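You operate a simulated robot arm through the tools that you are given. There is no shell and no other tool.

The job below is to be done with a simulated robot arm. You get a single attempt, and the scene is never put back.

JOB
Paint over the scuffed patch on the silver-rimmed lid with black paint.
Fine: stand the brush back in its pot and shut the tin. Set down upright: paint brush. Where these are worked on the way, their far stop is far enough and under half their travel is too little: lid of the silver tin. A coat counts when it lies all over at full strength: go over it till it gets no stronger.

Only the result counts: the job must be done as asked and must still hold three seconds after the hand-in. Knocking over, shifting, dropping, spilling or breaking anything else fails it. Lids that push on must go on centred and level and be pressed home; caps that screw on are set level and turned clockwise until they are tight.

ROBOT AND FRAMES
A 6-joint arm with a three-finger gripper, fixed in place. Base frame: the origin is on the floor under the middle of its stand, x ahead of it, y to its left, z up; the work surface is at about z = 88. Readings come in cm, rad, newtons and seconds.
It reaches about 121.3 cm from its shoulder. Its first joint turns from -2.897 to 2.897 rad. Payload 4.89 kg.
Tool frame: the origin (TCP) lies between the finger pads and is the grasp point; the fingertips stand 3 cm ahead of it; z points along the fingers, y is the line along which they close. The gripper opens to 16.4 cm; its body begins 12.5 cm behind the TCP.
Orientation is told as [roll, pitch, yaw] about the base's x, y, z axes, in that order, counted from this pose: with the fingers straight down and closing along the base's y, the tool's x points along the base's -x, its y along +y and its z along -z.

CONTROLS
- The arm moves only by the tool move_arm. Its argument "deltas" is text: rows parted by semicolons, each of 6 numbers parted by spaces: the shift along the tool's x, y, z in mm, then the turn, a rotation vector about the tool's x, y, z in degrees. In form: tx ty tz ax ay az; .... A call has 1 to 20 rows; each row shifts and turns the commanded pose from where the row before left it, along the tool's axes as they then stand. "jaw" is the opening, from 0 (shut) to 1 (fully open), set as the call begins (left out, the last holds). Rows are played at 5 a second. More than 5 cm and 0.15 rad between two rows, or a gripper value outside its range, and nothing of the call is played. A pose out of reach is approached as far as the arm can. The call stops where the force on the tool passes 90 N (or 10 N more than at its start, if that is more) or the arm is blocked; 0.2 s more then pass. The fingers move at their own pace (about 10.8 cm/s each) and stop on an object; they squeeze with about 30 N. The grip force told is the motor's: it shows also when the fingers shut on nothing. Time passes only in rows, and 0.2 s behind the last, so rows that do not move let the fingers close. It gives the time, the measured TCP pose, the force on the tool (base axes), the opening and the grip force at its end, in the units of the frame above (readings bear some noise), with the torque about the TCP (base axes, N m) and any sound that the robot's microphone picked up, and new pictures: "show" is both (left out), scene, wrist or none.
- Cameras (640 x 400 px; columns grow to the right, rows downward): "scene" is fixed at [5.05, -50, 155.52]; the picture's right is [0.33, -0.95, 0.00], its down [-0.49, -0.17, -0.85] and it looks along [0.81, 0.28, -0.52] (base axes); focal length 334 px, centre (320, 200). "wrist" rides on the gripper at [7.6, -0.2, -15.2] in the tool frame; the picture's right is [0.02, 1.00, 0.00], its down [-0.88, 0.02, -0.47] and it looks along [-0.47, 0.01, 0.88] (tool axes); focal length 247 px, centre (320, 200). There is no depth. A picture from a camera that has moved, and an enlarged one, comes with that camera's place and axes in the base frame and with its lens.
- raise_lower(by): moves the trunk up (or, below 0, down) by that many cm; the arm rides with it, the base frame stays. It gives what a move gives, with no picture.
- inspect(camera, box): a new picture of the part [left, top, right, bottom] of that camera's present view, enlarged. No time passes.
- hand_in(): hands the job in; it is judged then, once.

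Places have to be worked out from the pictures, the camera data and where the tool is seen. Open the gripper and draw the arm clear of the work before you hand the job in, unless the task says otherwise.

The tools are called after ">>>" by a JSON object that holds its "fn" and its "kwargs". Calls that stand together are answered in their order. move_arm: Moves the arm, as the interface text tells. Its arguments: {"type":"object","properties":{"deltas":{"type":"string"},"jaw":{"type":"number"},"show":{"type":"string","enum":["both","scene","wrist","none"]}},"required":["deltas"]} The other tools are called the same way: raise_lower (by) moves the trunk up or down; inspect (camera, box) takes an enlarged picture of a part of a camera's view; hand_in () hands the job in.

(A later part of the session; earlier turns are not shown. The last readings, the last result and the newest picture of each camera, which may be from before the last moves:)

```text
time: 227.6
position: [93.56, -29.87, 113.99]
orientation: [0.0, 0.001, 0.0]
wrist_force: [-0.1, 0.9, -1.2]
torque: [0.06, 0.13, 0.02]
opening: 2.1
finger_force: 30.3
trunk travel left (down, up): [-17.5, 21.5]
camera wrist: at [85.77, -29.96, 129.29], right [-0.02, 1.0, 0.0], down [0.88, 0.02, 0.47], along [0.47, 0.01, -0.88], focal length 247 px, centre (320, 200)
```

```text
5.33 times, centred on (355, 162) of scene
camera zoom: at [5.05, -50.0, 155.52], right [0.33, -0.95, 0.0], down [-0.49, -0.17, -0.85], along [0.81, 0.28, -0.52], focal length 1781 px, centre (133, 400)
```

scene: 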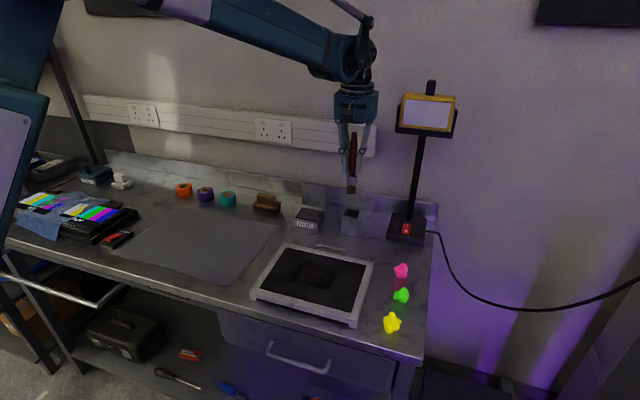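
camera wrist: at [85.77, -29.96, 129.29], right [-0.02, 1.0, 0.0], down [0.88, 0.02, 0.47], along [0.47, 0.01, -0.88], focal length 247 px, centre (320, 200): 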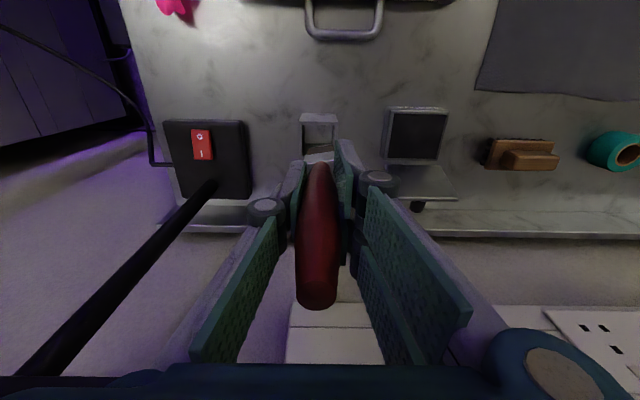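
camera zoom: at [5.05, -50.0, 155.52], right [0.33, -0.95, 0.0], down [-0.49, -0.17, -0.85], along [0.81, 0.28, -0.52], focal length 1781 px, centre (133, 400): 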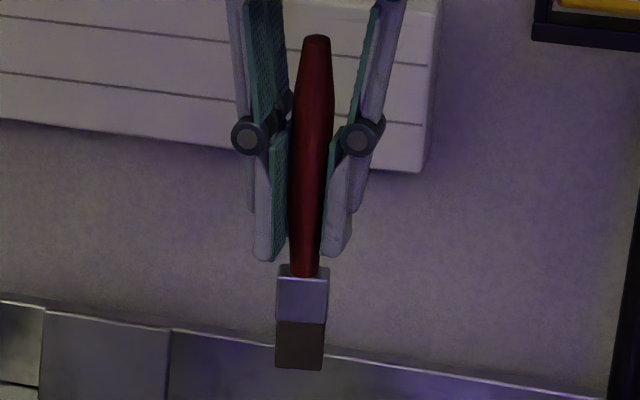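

The brush leans about 2° (top toward −x) and is turned about 8° in the grip. I'll counter-rotate the tool to set it upright and square to the pot, and move above the pot centre at about (94.5, −30.05).

>>> {"fn": "move_arm", "kwargs": {"deltas": "-4 -1 0 0 0 4; -5 -1 0 0 0 4; 0 0 0 0 2 0; 0 0 0 0 0 0"}}

>>> {"fn": "inspect", "kwargs": {"camera": "wrist", "box": [250, 80, 390, 210]}}

>>> {"fn": "inspect", "kwargs": {"camera": "scene", "box": [325, 125, 385, 245]}}

```text
time: 228.6
position: [94.27, -30.07, 114.12]
orientation: [-0.001, 0.038, -0.142]
wrist_force: [-0.4, -1.0, -1.4]
torque: [0.03, -0.01, 0.04]
opening: 2.08
finger_force: 30.2
trunk travel left (down, up): [-17.5, 21.5]
camera wrist: at [87.13, -29.24, 129.61], right [0.12, 0.99, 0.0], down [0.89, -0.11, 0.44], along [0.44, -0.05, -0.9], focal length 247 px, centre (320, 200)
```

scene: 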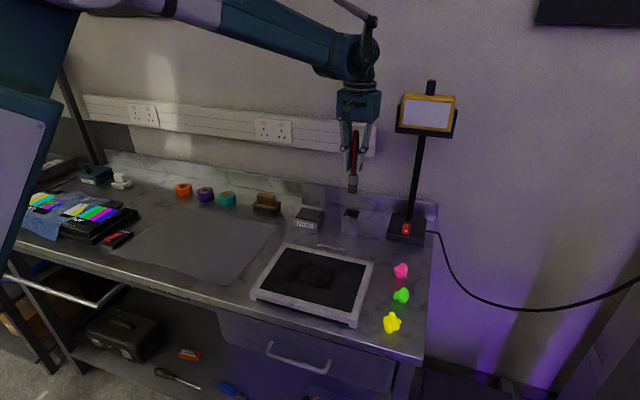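
wrist: 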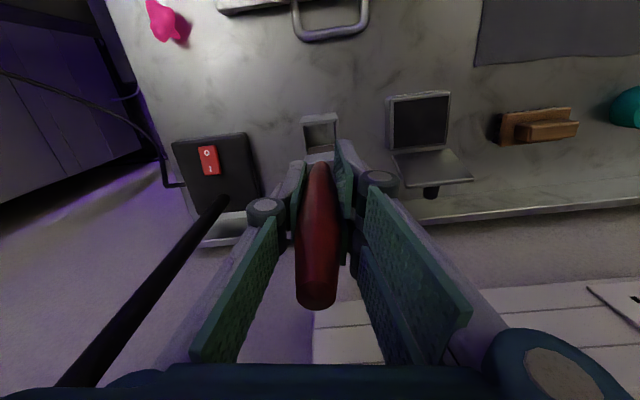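

```text
3.08 times, centred on (320, 145) of wrist
camera zoom: at [87.13, -29.24, 129.61], right [0.12, 0.99, 0.0], down [0.89, -0.11, 0.44], along [0.44, -0.05, -0.9], focal length 760 px, centre (320, 369)
```

zoom: 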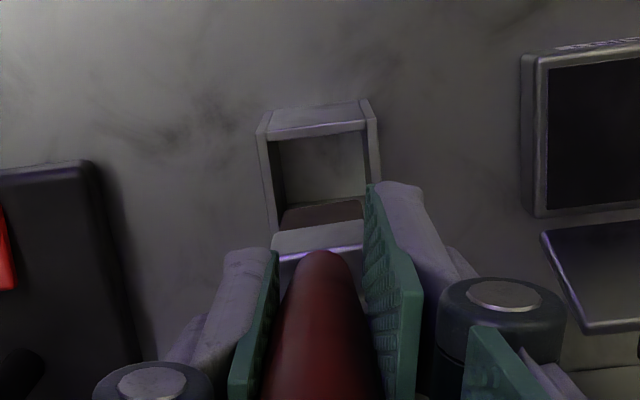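

```text
3.33 times, centred on (355, 185) of scene
camera zoom: at [5.05, -50.0, 155.52], right [0.33, -0.95, 0.0], down [-0.49, -0.17, -0.85], along [0.81, 0.28, -0.52], focal length 1113 px, centre (203, 250)
```

zoom: 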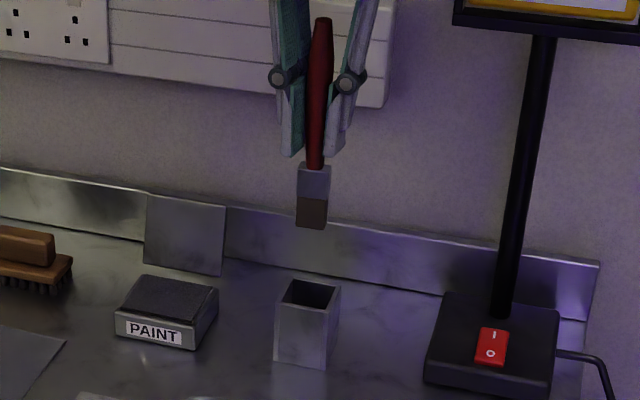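

The brush is now square and upright. I place the ferrule centre at about (94.2, −30.0) and the pot centre at (94.5, −29.95). I'll shift 3 mm in x and lower straight down until the bristles are just above the rim.

>>> {"fn": "move_arm", "kwargs": {"deltas": "-3 0.4 0 0 0 0; -1.4 0 37 0 0 0; -1.4 0 37 0 0 0; 0 0 0 0 0 0"}}

>>> {"fn": "inspect", "kwargs": {"camera": "wrist", "box": [250, 80, 390, 210]}}

>>> {"fn": "inspect", "kwargs": {"camera": "scene", "box": [325, 165, 385, 245]}}

```text
time: 229.6
position: [94.72, -30.18, 106.74]
orientation: [0.001, 0.037, -0.141]
wrist_force: [0.6, -0.5, -0.4]
torque: [0.06, 0.07, -0.01]
opening: 2.06
finger_force: 29.9
trunk travel left (down, up): [-17.5, 21.5]
camera wrist: at [87.57, -29.34, 122.19], right [0.12, 0.99, 0.0], down [0.89, -0.11, 0.44], along [0.44, -0.05, -0.9], focal length 247 px, centre (320, 200)
```

scene: 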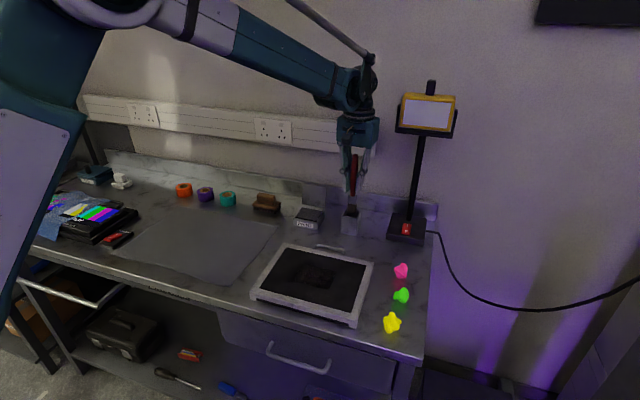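
wrist: 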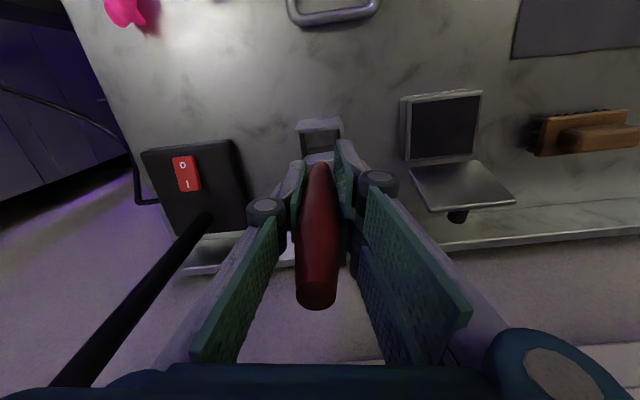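

```text
3.08 times, centred on (320, 145) of wrist
camera zoom: at [87.57, -29.34, 122.19], right [0.12, 0.99, 0.0], down [0.89, -0.11, 0.44], along [0.44, -0.05, -0.9], focal length 760 px, centre (320, 369)
```

zoom: 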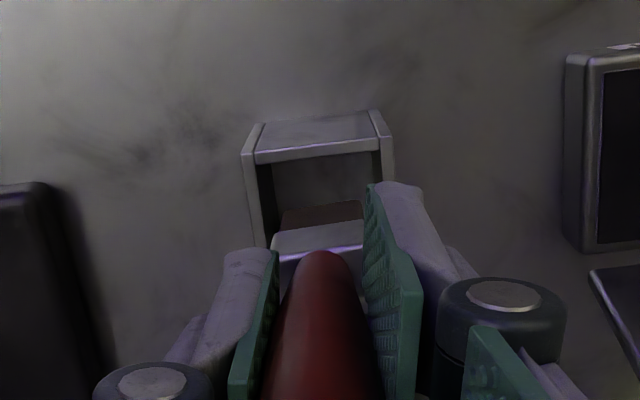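

```text
5.00 times, centred on (355, 205) of scene
camera zoom: at [5.05, -50.0, 155.52], right [0.33, -0.95, 0.0], down [-0.49, -0.17, -0.85], along [0.81, 0.28, -0.52], focal length 1670 px, centre (145, 175)
```

zoom: 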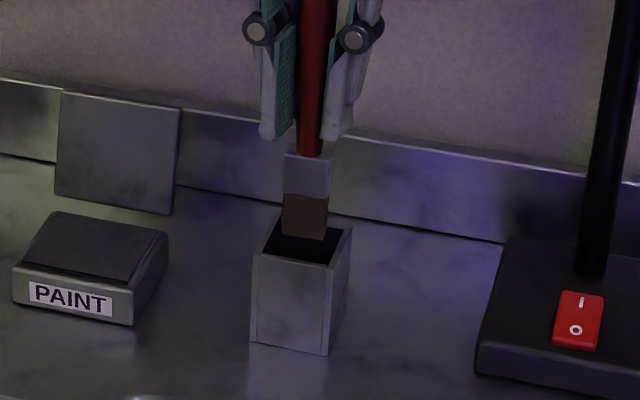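

The bristles are centred over the pot's mouth. I'll lower in moderate steps and watch the force.

>>> {"fn": "move_arm", "kwargs": {"deltas": "-0.6 0 15 0 0 0; -0.6 0 15 0 0 0; 0 0 0 0 0 0", "show": "none"}}

>>> {"fn": "inspect", "kwargs": {"camera": "scene", "box": [325, 165, 385, 245]}}

```text
time: 230.4
position: [94.58, -30.1, 103.78]
orientation: [0.0, 0.036, -0.139]
wrist_force: [-0.2, -0.4, -0.7]
torque: [0.01, 0.01, 0.0]
opening: 2.08
finger_force: 29.9
trunk travel left (down, up): [-17.5, 21.5]
```

```text
5.00 times, centred on (355, 205) of scene
camera zoom: at [5.05, -50.0, 155.52], right [0.33, -0.95, 0.0], down [-0.49, -0.17, -0.85], along [0.81, 0.28, -0.52], focal length 1670 px, centre (145, 175)
```

zoom: 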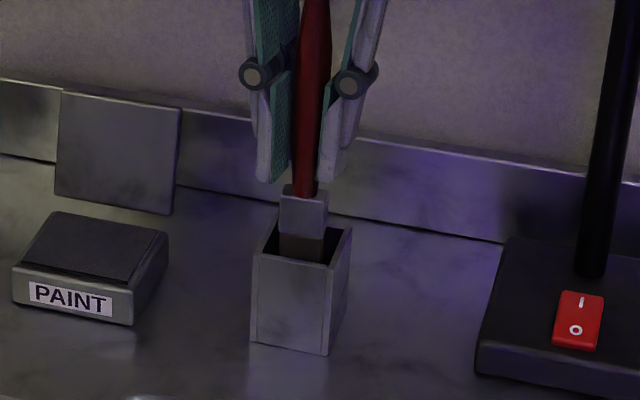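

The bristles are inside the pot without touching. Continuing down.

>>> {"fn": "move_arm", "kwargs": {"deltas": "-0.4 0 10 0 0 0; -0.4 0 10 0 0 0; -0.4 0 8 0 0 0; 0 0 0 0 0 0", "show": "none"}}

>>> {"fn": "inspect", "kwargs": {"camera": "scene", "box": [325, 165, 385, 245]}}

```text
time: 231.4
position: [94.57, -30.09, 100.86]
orientation: [0.0, 0.038, -0.14]
wrist_force: [0.0, 0.5, -0.9]
torque: [-0.03, 0.01, 0.01]
opening: 2.04
finger_force: 29.7
trunk travel left (down, up): [-17.5, 21.5]
```

```text
5.00 times, centred on (355, 205) of scene
camera zoom: at [5.05, -50.0, 155.52], right [0.33, -0.95, 0.0], down [-0.49, -0.17, -0.85], along [0.81, 0.28, -0.52], focal length 1670 px, centre (145, 175)
```

zoom: 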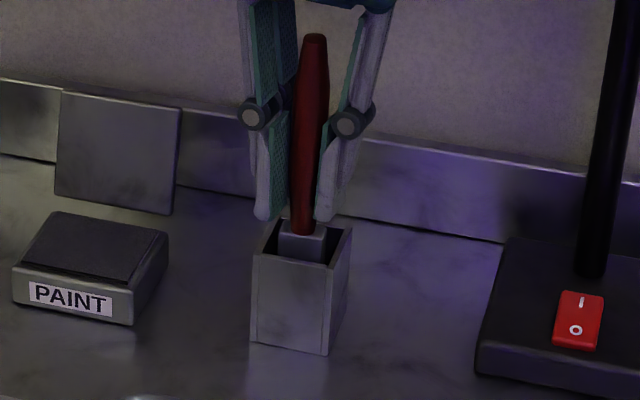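

The ferrule is still about 1.1 cm higher than it was at the start. I'll go down 8 mm, then feel for the pot's floor.

>>> {"fn": "move_arm", "kwargs": {"deltas": "-0.2 0 5 0 0 0; -0.1 0 3 0 0 0; 0 0 0 0 0 0", "show": "none"}}

>>> {"fn": "move_arm", "kwargs": {"deltas": "0 0 1.5 0 0 0; 0 0 0 0 0 0", "show": "none"}}

```text
time: 232.2
position: [94.62, -30.12, 100.11]
orientation: [0.002, 0.037, -0.139]
wrist_force: [0.4, 0.4, -0.7]
torque: [-0.01, 0.01, -0.01]
opening: 2.06
finger_force: 29.5
trunk travel left (down, up): [-17.5, 21.5]
```

```text
time: 232.8
position: [94.62, -30.2, 99.87]
orientation: [-0.001, 0.035, -0.14]
wrist_force: [-0.4, -0.4, -0.4]
torque: [0.01, 0.05, 0.02]
opening: 2.05
finger_force: 29.9
trunk travel left (down, up): [-17.5, 21.5]
```

>>> {"fn": "move_arm", "kwargs": {"deltas": "0 0 1.5 0 0 0; 0 0 0 0 0 0", "show": "none"}}

>>> {"fn": "inspect", "kwargs": {"camera": "scene", "box": [325, 165, 385, 245]}}

```text
time: 233.4
position: [94.56, -30.04, 99.91]
orientation: [0.0, 0.035, -0.139]
wrist_force: [-0.2, 0.7, -0.4]
torque: [0.03, 0.0, 0.01]
opening: 2.05
finger_force: 29.7
trunk travel left (down, up): [-17.5, 21.5]
```

```text
5.00 times, centred on (355, 205) of scene
camera zoom: at [5.05, -50.0, 155.52], right [0.33, -0.95, 0.0], down [-0.49, -0.17, -0.85], along [0.81, 0.28, -0.52], focal length 1670 px, centre (145, 175)
```

zoom: 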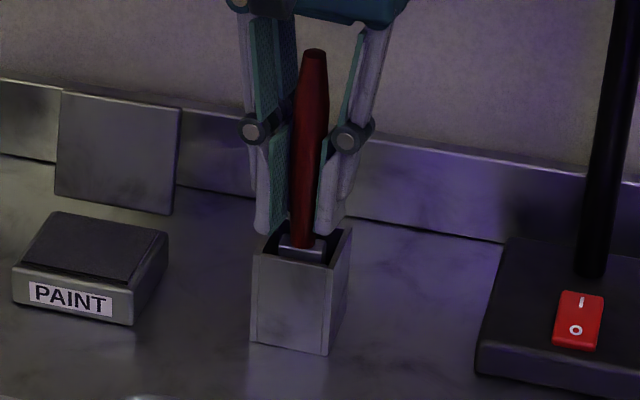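

The handle top is now at its original height. One or two more small steps to feel the floor.

>>> {"fn": "move_arm", "kwargs": {"deltas": "0 0 0.8 0 0 0; 0 0 0 0 0 0", "show": "none"}}

>>> {"fn": "move_arm", "kwargs": {"deltas": "0 0 0.6 0 0 0; 0 0 0 0 0 0", "show": "none"}}

```text
time: 234.0
position: [94.58, -30.13, 99.73]
orientation: [-0.001, 0.035, -0.14]
wrist_force: [-0.2, -0.2, -1.5]
torque: [0.02, 0.01, 0.01]
opening: 2.11
finger_force: 29.9
trunk travel left (down, up): [-17.5, 21.5]
```

```text
time: 234.6
position: [94.64, -30.21, 99.62]
orientation: [-0.001, 0.034, -0.139]
wrist_force: [-1.0, -0.2, -0.6]
torque: [0.04, -0.01, 0.01]
opening: 2.09
finger_force: 30.1
trunk travel left (down, up): [-17.5, 21.5]
```

>>> {"fn": "move_arm", "kwargs": {"deltas": "0 0 0.8 0 0 0; 0 0 0 0 0 0", "show": "none"}}

>>> {"fn": "move_arm", "kwargs": {"deltas": "0 0 0.8 0 0 0; 0 0 0 0 0 0", "show": "none"}}

>>> {"fn": "inspect", "kwargs": {"camera": "scene", "box": [325, 165, 385, 245]}}

>>> {"fn": "inspect", "kwargs": {"camera": "wrist", "box": [250, 80, 390, 210]}}

```text
time: 235.2
position: [94.57, -30.2, 99.69]
orientation: [0.0, 0.035, -0.14]
wrist_force: [1.1, 0.4, 0.1]
torque: [-0.01, -0.01, 0.0]
opening: 2.06
finger_force: 30.1
trunk travel left (down, up): [-17.5, 21.5]
```

```text
time: 235.8
position: [94.58, -30.15, 99.52]
orientation: [-0.001, 0.035, -0.141]
wrist_force: [0.9, -1.3, 2.4]
torque: [-0.11, -0.05, 0.04]
opening: 2.05
finger_force: 30.1
trunk travel left (down, up): [-17.5, 21.5]
```

```text
5.00 times, centred on (355, 205) of scene
camera zoom: at [5.05, -50.0, 155.52], right [0.33, -0.95, 0.0], down [-0.49, -0.17, -0.85], along [0.81, 0.28, -0.52], focal length 1670 px, centre (145, 175)
```

zoom: 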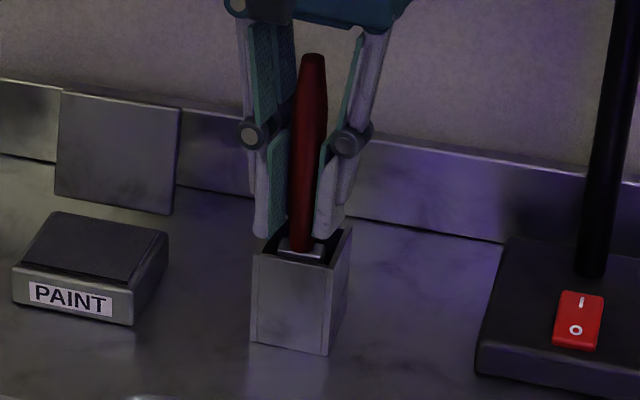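

```text
3.08 times, centred on (320, 145) of wrist
camera zoom: at [87.35, -29.25, 115.04], right [0.12, 0.99, 0.0], down [0.89, -0.11, 0.44], along [0.44, -0.05, -0.9], focal length 760 px, centre (320, 369)
```

zoom: 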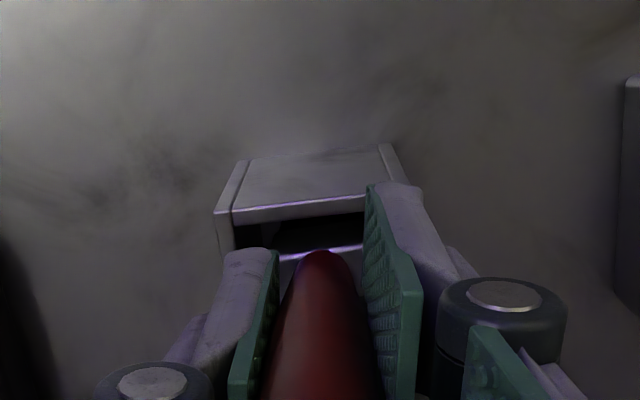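

The bristles rest on the pot floor (2.4 N) and the brush stands upright as it did at the start. I'll open the fingers to let it go.

>>> {"fn": "move_arm", "kwargs": {"deltas": "0 0 0 0 0 0; 0 0 0 0 0 0; 0 0 0 0 0 0; 0 0 0 0 0 0", "jaw": 0.42}}

>>> {"fn": "inspect", "kwargs": {"camera": "scene", "box": [325, 165, 385, 245]}}

>>> {"fn": "inspect", "kwargs": {"camera": "wrist", "box": [230, 110, 410, 330]}}

```text
time: 236.8
position: [94.55, -29.96, 99.55]
orientation: [0.0, 0.036, -0.141]
wrist_force: [0.3, 0.9, 0.3]
torque: [0.0, 0.0, 0.02]
opening: 6.89
finger_force: 0.1
trunk travel left (down, up): [-17.5, 21.5]
camera wrist: at [87.36, -29.25, 115.02], right [0.12, 0.99, 0.0], down [0.89, -0.11, 0.44], along [0.44, -0.05, -0.9], focal length 247 px, centre (320, 200)
```

scene: 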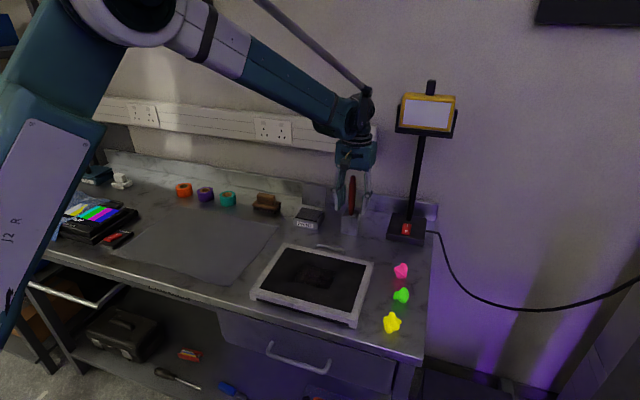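
wrist: 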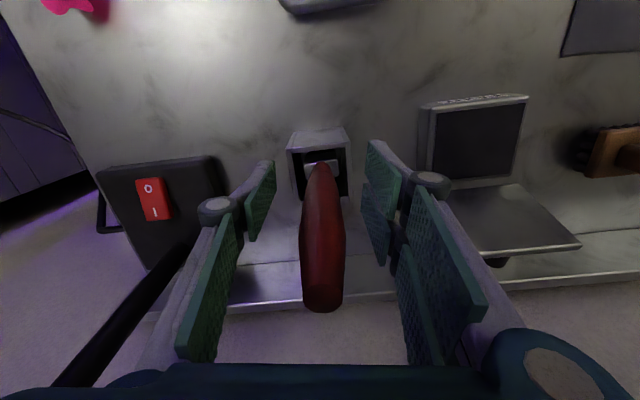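

```text
5.00 times, centred on (355, 205) of scene
camera zoom: at [5.05, -50.0, 155.52], right [0.33, -0.95, 0.0], down [-0.49, -0.17, -0.85], along [0.81, 0.28, -0.52], focal length 1670 px, centre (145, 175)
```

zoom: 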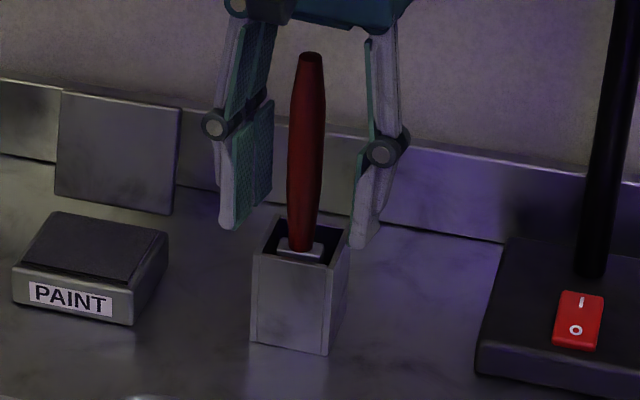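

```text
1.82 times, centred on (320, 220) of wrist
camera zoom: at [87.36, -29.25, 115.02], right [0.12, 0.99, 0.0], down [0.89, -0.11, 0.44], along [0.44, -0.05, -0.9], focal length 449 px, centre (320, 164)
```

zoom: 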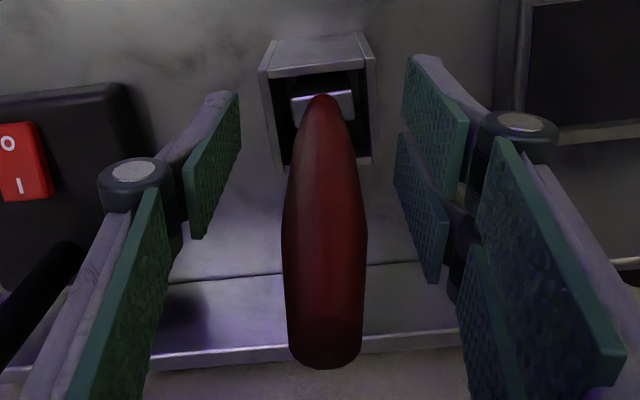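

The brush stands upright on its own in the pot. I'll rise straight up clear of it, then bring the tool back to its plain downward pose.

>>> {"fn": "move_arm", "kwargs": {"deltas": "0.7 0 -20 0 0 0; 1.4 0 -38 0 0 0; 1.4 0 -38 0 0 0; 1.4 0 -38 0 0 0; 1 0 -26 0 0 0; 0 0 0 0 -2.1 0; 0 0 0 0 0 -4; 0 0 0 0 0 -4; 0 0 0 0 0 0"}}

>>> {"fn": "inspect", "kwargs": {"camera": "scene", "box": [280, 165, 390, 245]}}

>>> {"fn": "inspect", "kwargs": {"camera": "wrist", "box": [270, 100, 430, 220]}}

```text
time: 238.8
position: [94.59, -30.14, 115.51]
orientation: [0.0, -0.002, 0.002]
wrist_force: [-0.2, 0.1, 0.2]
torque: [-0.03, 0.01, -0.01]
opening: 6.88
finger_force: 0.1
trunk travel left (down, up): [-17.5, 21.5]
camera wrist: at [86.81, -30.24, 130.74], right [-0.02, 1.0, 0.0], down [0.88, 0.02, 0.47], along [0.47, 0.01, -0.88], focal length 247 px, centre (320, 200)
```

scene: 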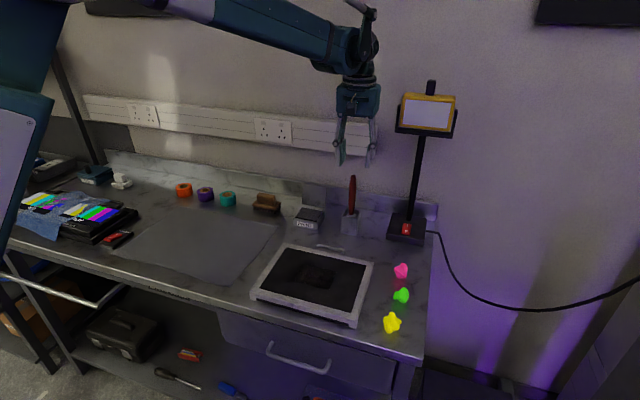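
wrist: 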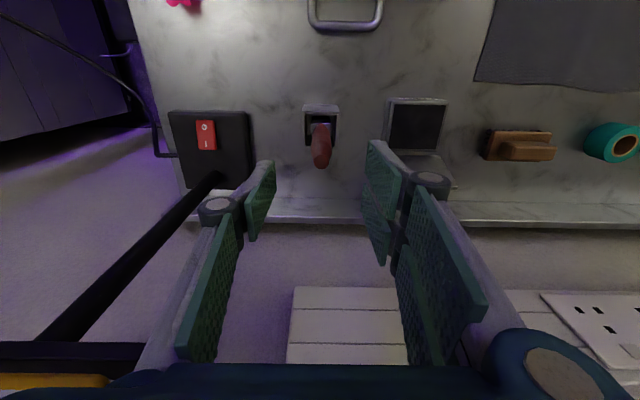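

```text
5.00 times, centred on (335, 205) of scene
camera zoom: at [5.05, -50.0, 155.52], right [0.33, -0.95, 0.0], down [-0.49, -0.17, -0.85], along [0.81, 0.28, -0.52], focal length 1670 px, centre (245, 175)
```

zoom: 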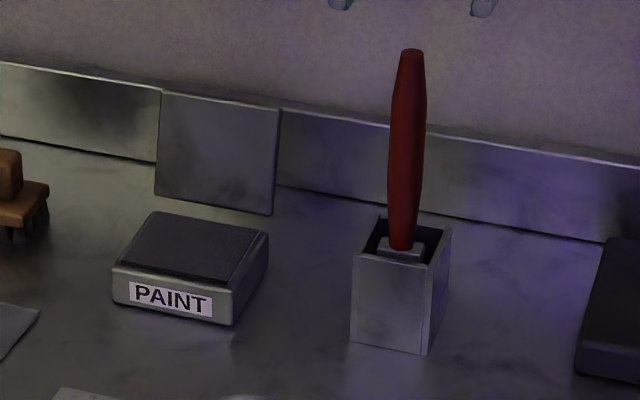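

```text
3.33 times, centred on (350, 160) of wrist
camera zoom: at [86.81, -30.24, 130.74], right [-0.02, 1.0, 0.0], down [0.88, 0.02, 0.47], along [0.47, 0.01, -0.88], focal length 823 px, centre (220, 333)
```

zoom: 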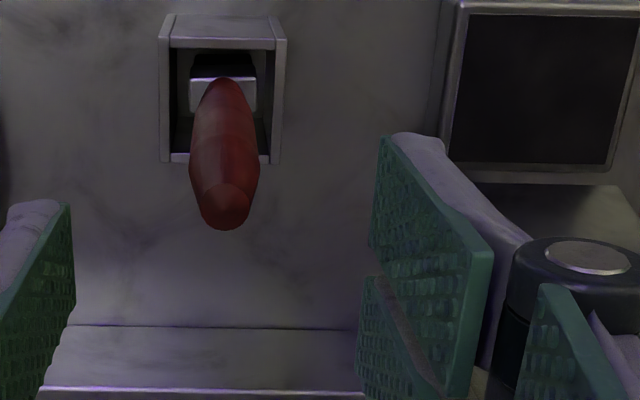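

The brush stands exactly as it did at the start. Now for the tin: the lid leans back at about 110°, so I'll close the fingers, go behind it on the −y side of its knob (y≈−18.5), and sweep it shut. First I'll move above that spot.

>>> {"fn": "move_arm", "kwargs": {"deltas": "-26 29 0 0 0 0; -26 29 0 0 0 0; -26 29 0 0 0 0; -25.6 29 0 0 0 0; 0 0 0 0 -8 0; 0 0 0 0 0 0", "jaw": 0}}

>>> {"fn": "inspect", "kwargs": {"camera": "scene", "box": [270, 100, 370, 240]}}

>>> {"fn": "inspect", "kwargs": {"camera": "wrist", "box": [250, 80, 430, 260]}}

```text
time: 240.2
position: [104.9, -18.48, 115.53]
orientation: [0.0, -0.141, -0.001]
wrist_force: [-0.5, -0.1, 0.4]
torque: [-0.03, 0.0, -0.01]
opening: 0.0
finger_force: 29.7
trunk travel left (down, up): [-17.5, 21.5]
camera wrist: at [94.97, -18.6, 129.64], right [-0.02, 1.0, 0.0], down [0.81, 0.02, 0.59], along [0.59, 0.01, -0.81], focal length 247 px, centre (320, 200)
```

scene: 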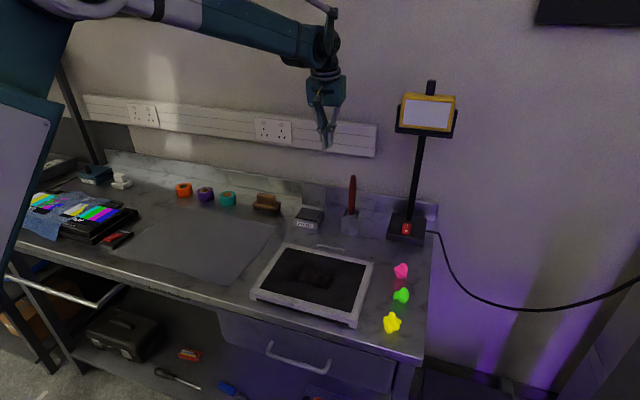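
wrist: 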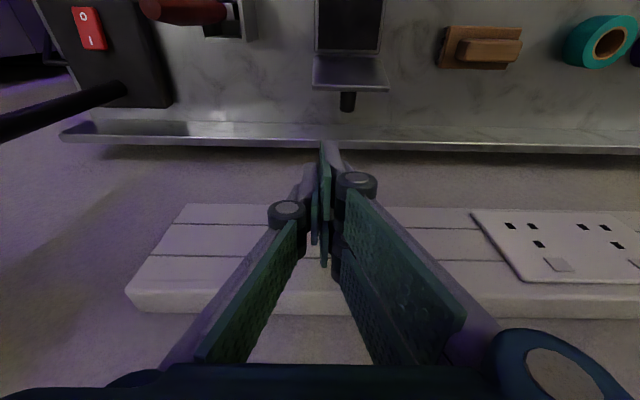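

```text
2.86 times, centred on (320, 170) of scene
camera zoom: at [5.05, -50.0, 155.52], right [0.33, -0.95, 0.0], down [-0.49, -0.17, -0.85], along [0.81, 0.28, -0.52], focal length 954 px, centre (320, 286)
```

zoom: 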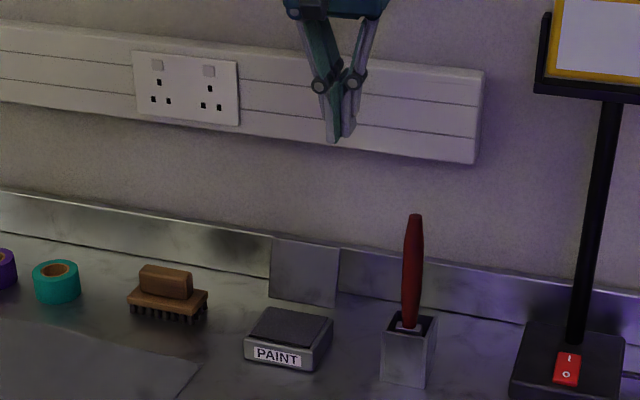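

```text
2.22 times, centred on (340, 170) of wrist
camera zoom: at [94.97, -18.6, 129.64], right [-0.02, 1.0, 0.0], down [0.81, 0.02, 0.59], along [0.59, 0.01, -0.81], focal length 549 px, centre (276, 267)
```

zoom: 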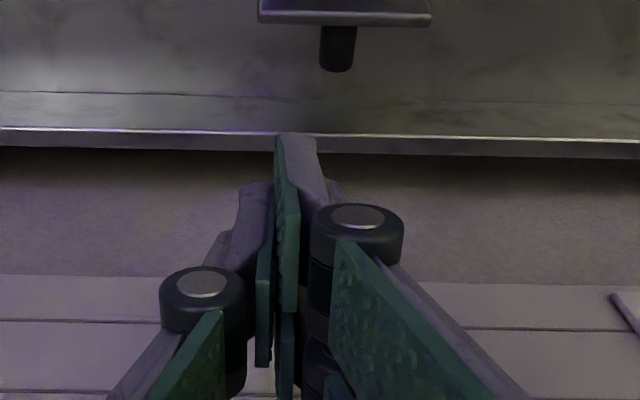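

The fingertips are clear of the lid (lip's back edge at x≈101.5, knob at y −16 to −13.7). I'll lower behind the lid to TCP z≈100.6.

>>> {"fn": "move_arm", "kwargs": {"deltas": "4.9 0 34.65 0 0 0; 4.9 0 34.65 0 0 0; 4.9 0 34.65 0 0 0; 4.2 0 29.7 0 0 0; 2.1 0 14.8 0 0 0; 0 0 0 0 0 0"}}

>>> {"fn": "inspect", "kwargs": {"camera": "scene", "box": [270, 140, 370, 240]}}

>>> {"fn": "inspect", "kwargs": {"camera": "wrist", "box": [250, 60, 430, 220]}}

```text
time: 241.6
position: [104.96, -18.43, 100.61]
orientation: [-0.002, -0.14, 0.0]
wrist_force: [-0.4, -0.2, 0.0]
torque: [0.02, 0.03, -0.03]
opening: 0.0
finger_force: 30.0
trunk travel left (down, up): [-17.5, 21.5]
camera wrist: at [95.09, -18.63, 114.58], right [-0.02, 1.0, 0.0], down [0.81, 0.02, 0.59], along [0.59, 0.01, -0.81], focal length 247 px, centre (320, 200)
```

scene: 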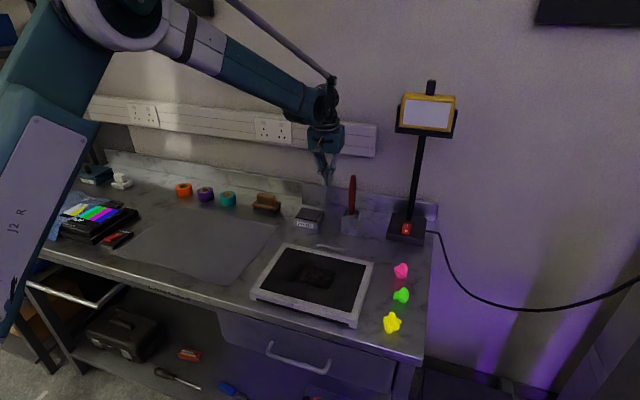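
wrist: 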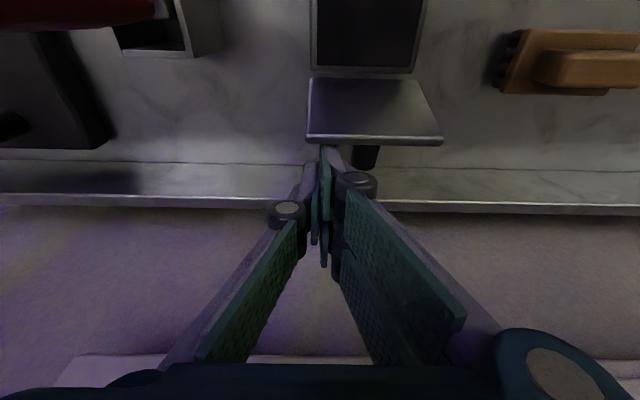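

```text
4.00 times, centred on (320, 190) of scene
camera zoom: at [5.05, -50.0, 155.52], right [0.33, -0.95, 0.0], down [-0.49, -0.17, -0.85], along [0.81, 0.28, -0.52], focal length 1336 px, centre (320, 240)
```

zoom: 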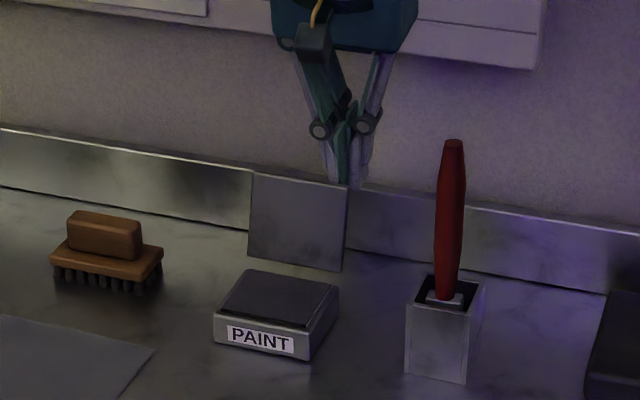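

```text
2.50 times, centred on (340, 140) of wrist
camera zoom: at [95.09, -18.63, 114.58], right [-0.02, 1.0, 0.0], down [0.81, 0.02, 0.59], along [0.59, 0.01, -0.81], focal length 617 px, centre (270, 350)
```

zoom: 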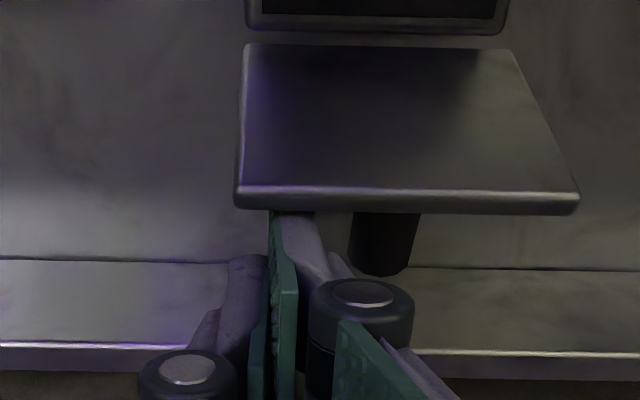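

The fingers are behind the lid, beside the knob. I'll pull toward −x along the lid's arc, bringing it up to about vertical first.

>>> {"fn": "move_arm", "kwargs": {"deltas": "8.2 0 -1.15 0 0 0; 8.2 0 -1.15 0 0 0; 9 0 -4.3 0 0 0; 9.6 0 -3.4 0 0 0; 9.9 0 -1.4 0 0 0; 0 0 0 0 0 0", "show": "none"}}

>>> {"fn": "inspect", "kwargs": {"camera": "scene", "box": [270, 140, 370, 240]}}

```text
time: 243.0
position: [100.36, -18.67, 101.02]
orientation: [-0.001, -0.142, 0.001]
wrist_force: [0.2, -0.3, 0.8]
torque: [0.0, -0.01, 0.02]
opening: 0.02
finger_force: 30.4
trunk travel left (down, up): [-17.5, 21.5]
```

```text
4.00 times, centred on (320, 190) of scene
camera zoom: at [5.05, -50.0, 155.52], right [0.33, -0.95, 0.0], down [-0.49, -0.17, -0.85], along [0.81, 0.28, -0.52], focal length 1336 px, centre (320, 240)
```

zoom: 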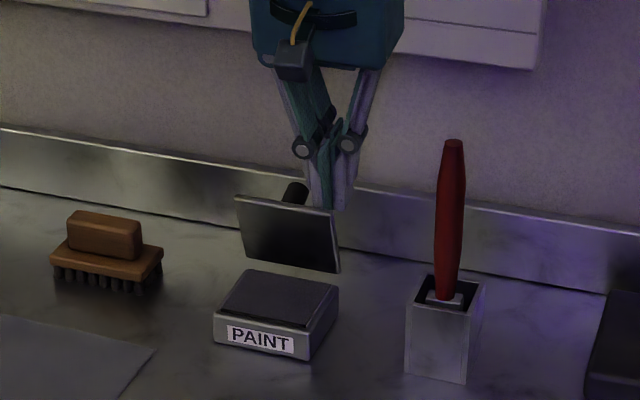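

The lid is swinging closed smoothly (about 75°). Continuing along the arc to about 20°.

>>> {"fn": "move_arm", "kwargs": {"deltas": "10 0 -0.4 0 0 0; 10.3 0 1.6 0 0 0; 9.2 0 4.3 0 0 0; 8.3 0 5.4 0 0 0; 8 0 6.9 0 0 0; 6.1 0 7.7 0 0 0; 0 0 0 0 0 0"}}

>>> {"fn": "inspect", "kwargs": {"camera": "scene", "box": [270, 140, 370, 240]}}

>>> {"fn": "inspect", "kwargs": {"camera": "wrist", "box": [250, 60, 430, 220]}}

```text
time: 244.6
position: [95.51, -18.66, 97.88]
orientation: [0.0, -0.142, 0.0]
wrist_force: [0.1, 0.0, -0.2]
torque: [0.02, -0.03, 0.0]
opening: 0.0
finger_force: 30.2
trunk travel left (down, up): [-17.5, 21.5]
camera wrist: at [85.66, -18.78, 111.86], right [-0.02, 1.0, 0.0], down [0.81, 0.02, 0.59], along [0.59, 0.01, -0.81], focal length 247 px, centre (320, 200)
```

scene: 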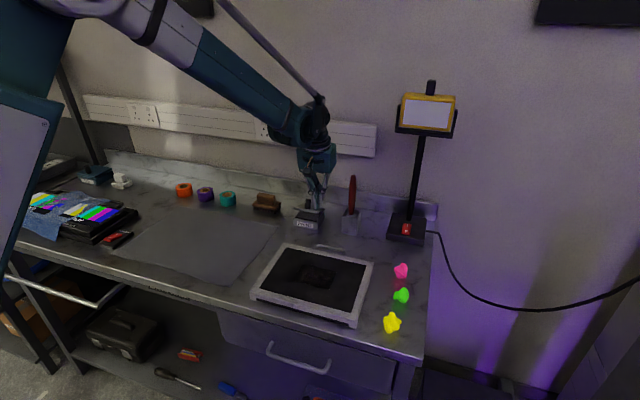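
wrist: 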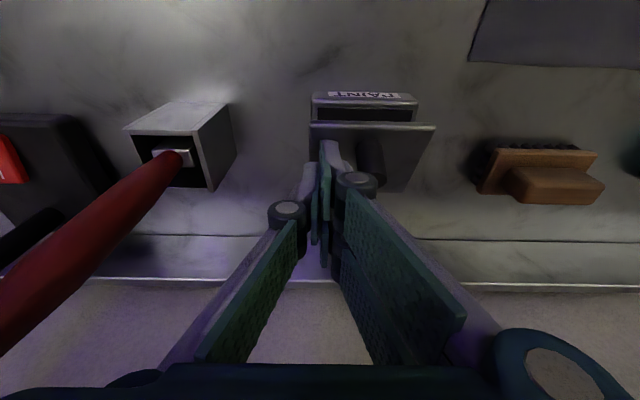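

```text
4.00 times, centred on (320, 190) of scene
camera zoom: at [5.05, -50.0, 155.52], right [0.33, -0.95, 0.0], down [-0.49, -0.17, -0.85], along [0.81, 0.28, -0.52], focal length 1336 px, centre (320, 240)
```

zoom: 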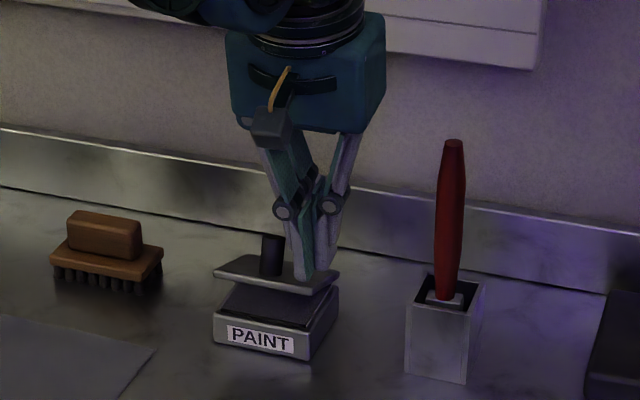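

```text
2.50 times, centred on (340, 140) of wrist
camera zoom: at [85.66, -18.78, 111.86], right [-0.02, 1.0, 0.0], down [0.81, 0.02, 0.59], along [0.59, 0.01, -0.81], focal length 617 px, centre (270, 350)
```

zoom: 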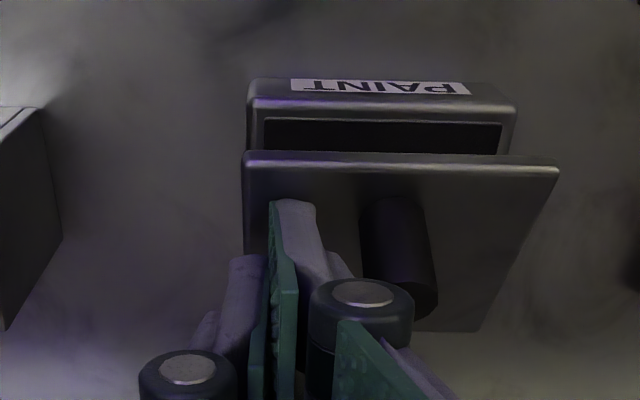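

The lid is nearly down (about 18°). I'll bring it down in smaller steps now.

>>> {"fn": "move_arm", "kwargs": {"deltas": "2.2 0 4.5 0 0 0; 2.1 0 4.5 0 0 0; 1.7 0 4.5 0 0 0; 0 0 0 0 0 0", "show": "none"}}

>>> {"fn": "move_arm", "kwargs": {"deltas": "0.7 0 3 0 0 0; 0 0 0 0 0 0", "show": "none"}}

>>> {"fn": "inspect", "kwargs": {"camera": "scene", "box": [280, 185, 340, 240]}}

```text
time: 245.6
position: [94.91, -18.58, 96.42]
orientation: [0.0, -0.141, -0.001]
wrist_force: [-0.1, -0.3, -0.5]
torque: [-0.02, -0.01, -0.02]
opening: 0.0
finger_force: 30.4
trunk travel left (down, up): [-17.5, 21.5]
```

```text
time: 246.2
position: [95.07, -18.5, 96.15]
orientation: [-0.001, -0.141, -0.001]
wrist_force: [1.0, -0.2, 0.7]
torque: [0.02, 0.0, -0.01]
opening: 0.0
finger_force: 30.2
trunk travel left (down, up): [-17.5, 21.5]
```

```text
7.27 times, centred on (310, 212) of scene
camera zoom: at [5.05, -50.0, 155.52], right [0.33, -0.95, 0.0], down [-0.49, -0.17, -0.85], along [0.81, 0.28, -0.52], focal length 2428 px, centre (393, 109)
```

zoom: 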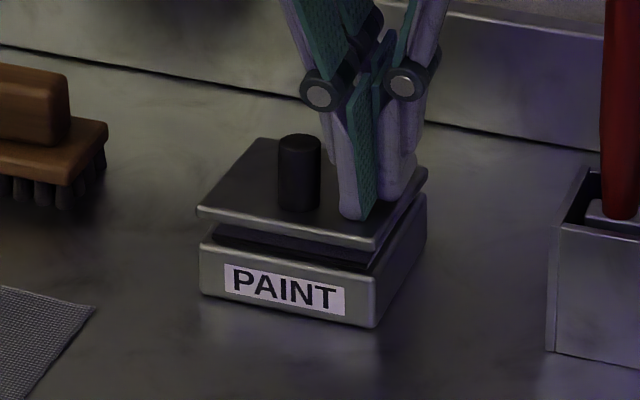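

Nearly shut; a few millimetres remain. Continuing to press down until it stops.

>>> {"fn": "move_arm", "kwargs": {"deltas": "0.5 0 2.5 0 0 0; 0 0 0 0 0 0", "show": "none"}}

>>> {"fn": "move_arm", "kwargs": {"deltas": "0.3 0 1.5 0 0 0; 0 0 0 0 0 0", "show": "none"}}

>>> {"fn": "inspect", "kwargs": {"camera": "scene", "box": [280, 185, 340, 240]}}

```text
time: 246.8
position: [94.98, -18.47, 95.87]
orientation: [-0.001, -0.141, 0.0]
wrist_force: [-0.3, 0.3, 0.5]
torque: [-0.01, -0.02, -0.03]
opening: 0.01
finger_force: 29.8
trunk travel left (down, up): [-17.5, 21.5]
```

```text
time: 247.4
position: [95.13, -18.5, 95.64]
orientation: [0.0, -0.14, 0.0]
wrist_force: [1.1, -0.1, 0.3]
torque: [-0.01, -0.03, 0.0]
opening: 0.02
finger_force: 30.0
trunk travel left (down, up): [-17.5, 21.5]
```

```text
7.27 times, centred on (310, 212) of scene
camera zoom: at [5.05, -50.0, 155.52], right [0.33, -0.95, 0.0], down [-0.49, -0.17, -0.85], along [0.81, 0.28, -0.52], focal length 2428 px, centre (393, 109)
```

zoom: 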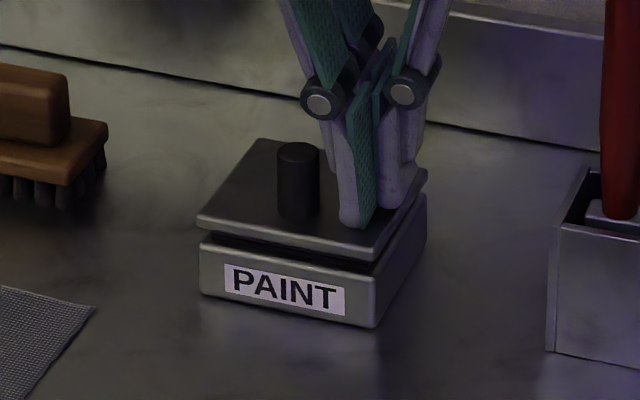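

>>> {"fn": "move_arm", "kwargs": {"deltas": "0.1 0 1 0 0 0; 0 0 0 0 0 0", "show": "none"}}

>>> {"fn": "move_arm", "kwargs": {"deltas": "0.1 0 0.8 0 0 0; 0 0 0 0 0 0", "show": "none"}}

```text
time: 248.0
position: [95.11, -18.49, 95.6]
orientation: [0.0, -0.142, 0.001]
wrist_force: [0.5, -0.4, -0.4]
torque: [0.01, -0.03, -0.02]
opening: 0.02
finger_force: 29.6
trunk travel left (down, up): [-17.5, 21.5]
```

```text
time: 248.6
position: [95.1, -18.59, 95.57]
orientation: [0.0, -0.141, 0.0]
wrist_force: [0.8, -0.5, 0.3]
torque: [0.0, -0.01, 0.0]
opening: 0.0
finger_force: 29.9
trunk travel left (down, up): [-17.5, 21.5]
```

>>> {"fn": "move_arm", "kwargs": {"deltas": "0.1 0 1 0 0 0; 0 0 0 0 0 0", "show": "none"}}

>>> {"fn": "inspect", "kwargs": {"camera": "scene", "box": [285, 190, 335, 235]}}

```text
time: 249.2
position: [95.02, -18.46, 95.43]
orientation: [-0.001, -0.141, 0.001]
wrist_force: [1.6, 0.4, 5.1]
torque: [-0.01, 0.05, 0.01]
opening: 0.02
finger_force: 29.9
trunk travel left (down, up): [-17.5, 21.5]
```

```text
8.89 times, centred on (310, 212) of scene
camera zoom: at [5.05, -50.0, 155.52], right [0.33, -0.95, 0.0], down [-0.49, -0.17, -0.85], along [0.81, 0.28, -0.52], focal length 2968 px, centre (409, 89)
```

zoom: 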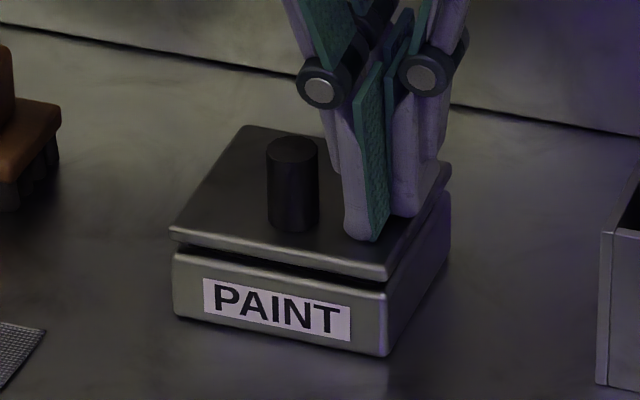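

Now 5 N: the lid has met its closed stop. One more small press to make sure it's fully home.

>>> {"fn": "move_arm", "kwargs": {"deltas": "0 0 0.8 0 0 0; 0 0 0 0 0 0", "show": "none"}}

>>> {"fn": "inspect", "kwargs": {"camera": "scene", "box": [285, 195, 335, 235]}}

```text
time: 249.8
position: [95.05, -18.55, 95.43]
orientation: [0.0, -0.142, 0.0]
wrist_force: [2.3, -1.1, 14.2]
torque: [0.03, 0.27, 0.0]
opening: 0.04
finger_force: 30.3
trunk travel left (down, up): [-17.5, 21.5]
```

```text
10.00 times, centred on (310, 215) of scene
camera zoom: at [5.05, -50.0, 155.52], right [0.33, -0.95, 0.0], down [-0.49, -0.17, -0.85], along [0.81, 0.28, -0.52], focal length 3339 px, centre (420, 50)
```

zoom: 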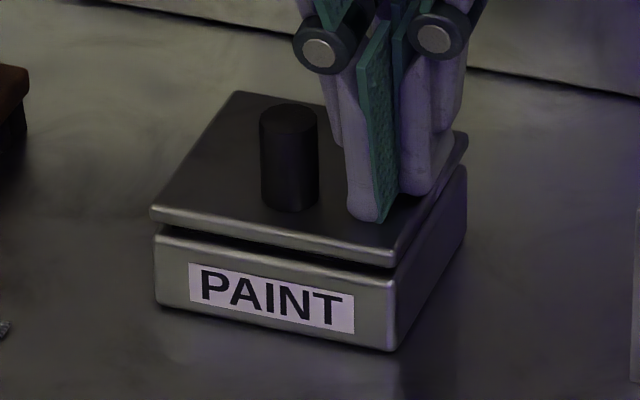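

The lid sits exactly as it did at the start, pressed with 14 N. I'll rise clear and straighten the tool.

>>> {"fn": "move_arm", "kwargs": {"deltas": "-1.4 0 -9.9 0 0 0; -4.2 0 -29.7 0 0 0; -5.1 0 -36.6 0 0 0; -5.1 0 -36.6 0 0 0; -5.1 0 -36.6 0 0 0; -5.1 0 -36.6 0 0 0; 0 0 0 0 8 0; 30 -5 -15 0 0 0; 35 -10 -15 0 0 0; 35 -10 -15 0 0 0; 35 -10 -15 0 0 0; 35 -10 -10 0 0 0; 35 -10 0 0 0 0; 35 -10 0 0 0 0; 35 -10 0 0 0 0; 35 -20 0 0 0 0; 35 -20 0 0 0 0; 35 -20 0 0 0 0; 0 0 0 0 0 0"}}

>>> {"fn": "inspect", "kwargs": {"camera": "scene", "box": [270, 160, 400, 245]}}

>>> {"fn": "inspect", "kwargs": {"camera": "scene", "box": [285, 195, 335, 235]}}

```text
time: 253.8
position: [57.09, -31.75, 121.02]
orientation: [0.001, 0.0, -0.001]
wrist_force: [-0.1, -0.8, 1.2]
torque: [-0.01, -0.1, 0.01]
opening: 0.0
finger_force: 30.3
trunk travel left (down, up): [-17.5, 21.5]
camera wrist: at [49.29, -31.89, 136.27], right [-0.02, 1.0, 0.0], down [0.88, 0.02, 0.47], along [0.47, 0.01, -0.88], focal length 247 px, centre (320, 200)
```

scene: 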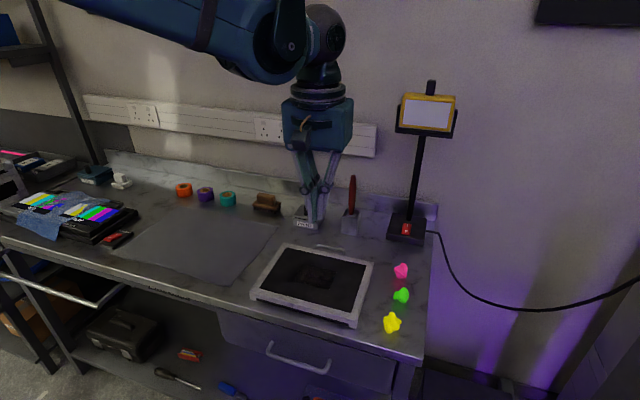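
wrist: 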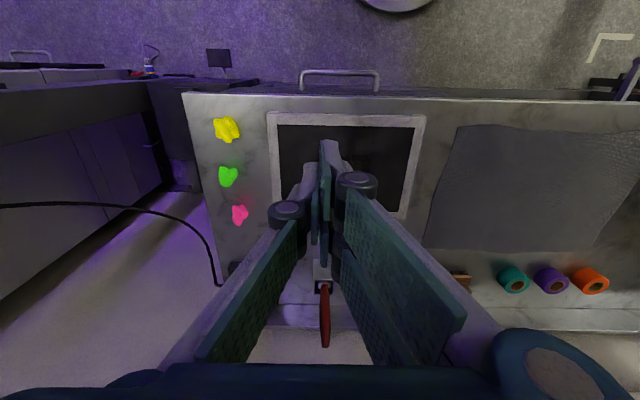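

```text
4.71 times, centred on (335, 202) of scene
camera zoom: at [5.05, -50.0, 155.52], right [0.33, -0.95, 0.0], down [-0.49, -0.17, -0.85], along [0.81, 0.28, -0.52], focal length 1571 px, centre (249, 188)
```

zoom: 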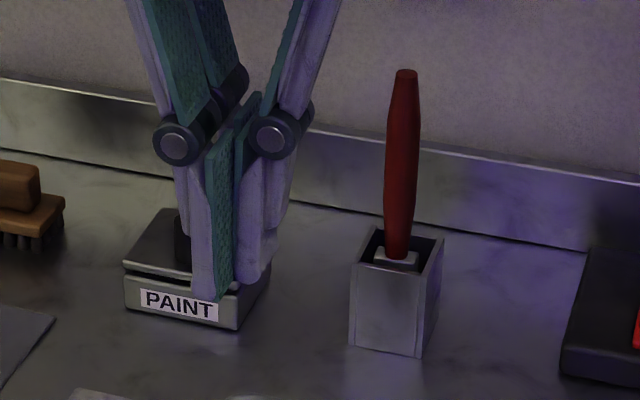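

```text
10.00 times, centred on (310, 215) of scene
camera zoom: at [5.05, -50.0, 155.52], right [0.33, -0.95, 0.0], down [-0.49, -0.17, -0.85], along [0.81, 0.28, -0.52], focal length 3339 px, centre (420, 50)
```

zoom: 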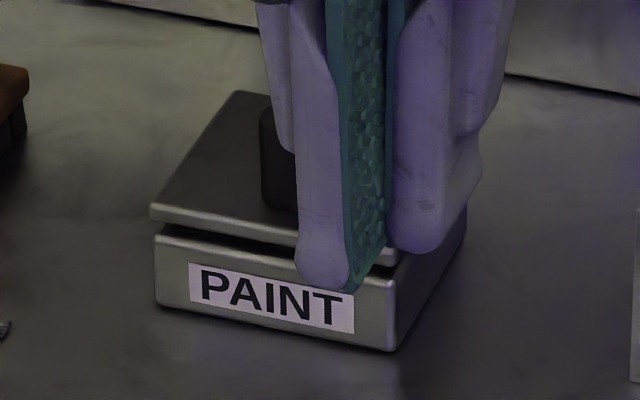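

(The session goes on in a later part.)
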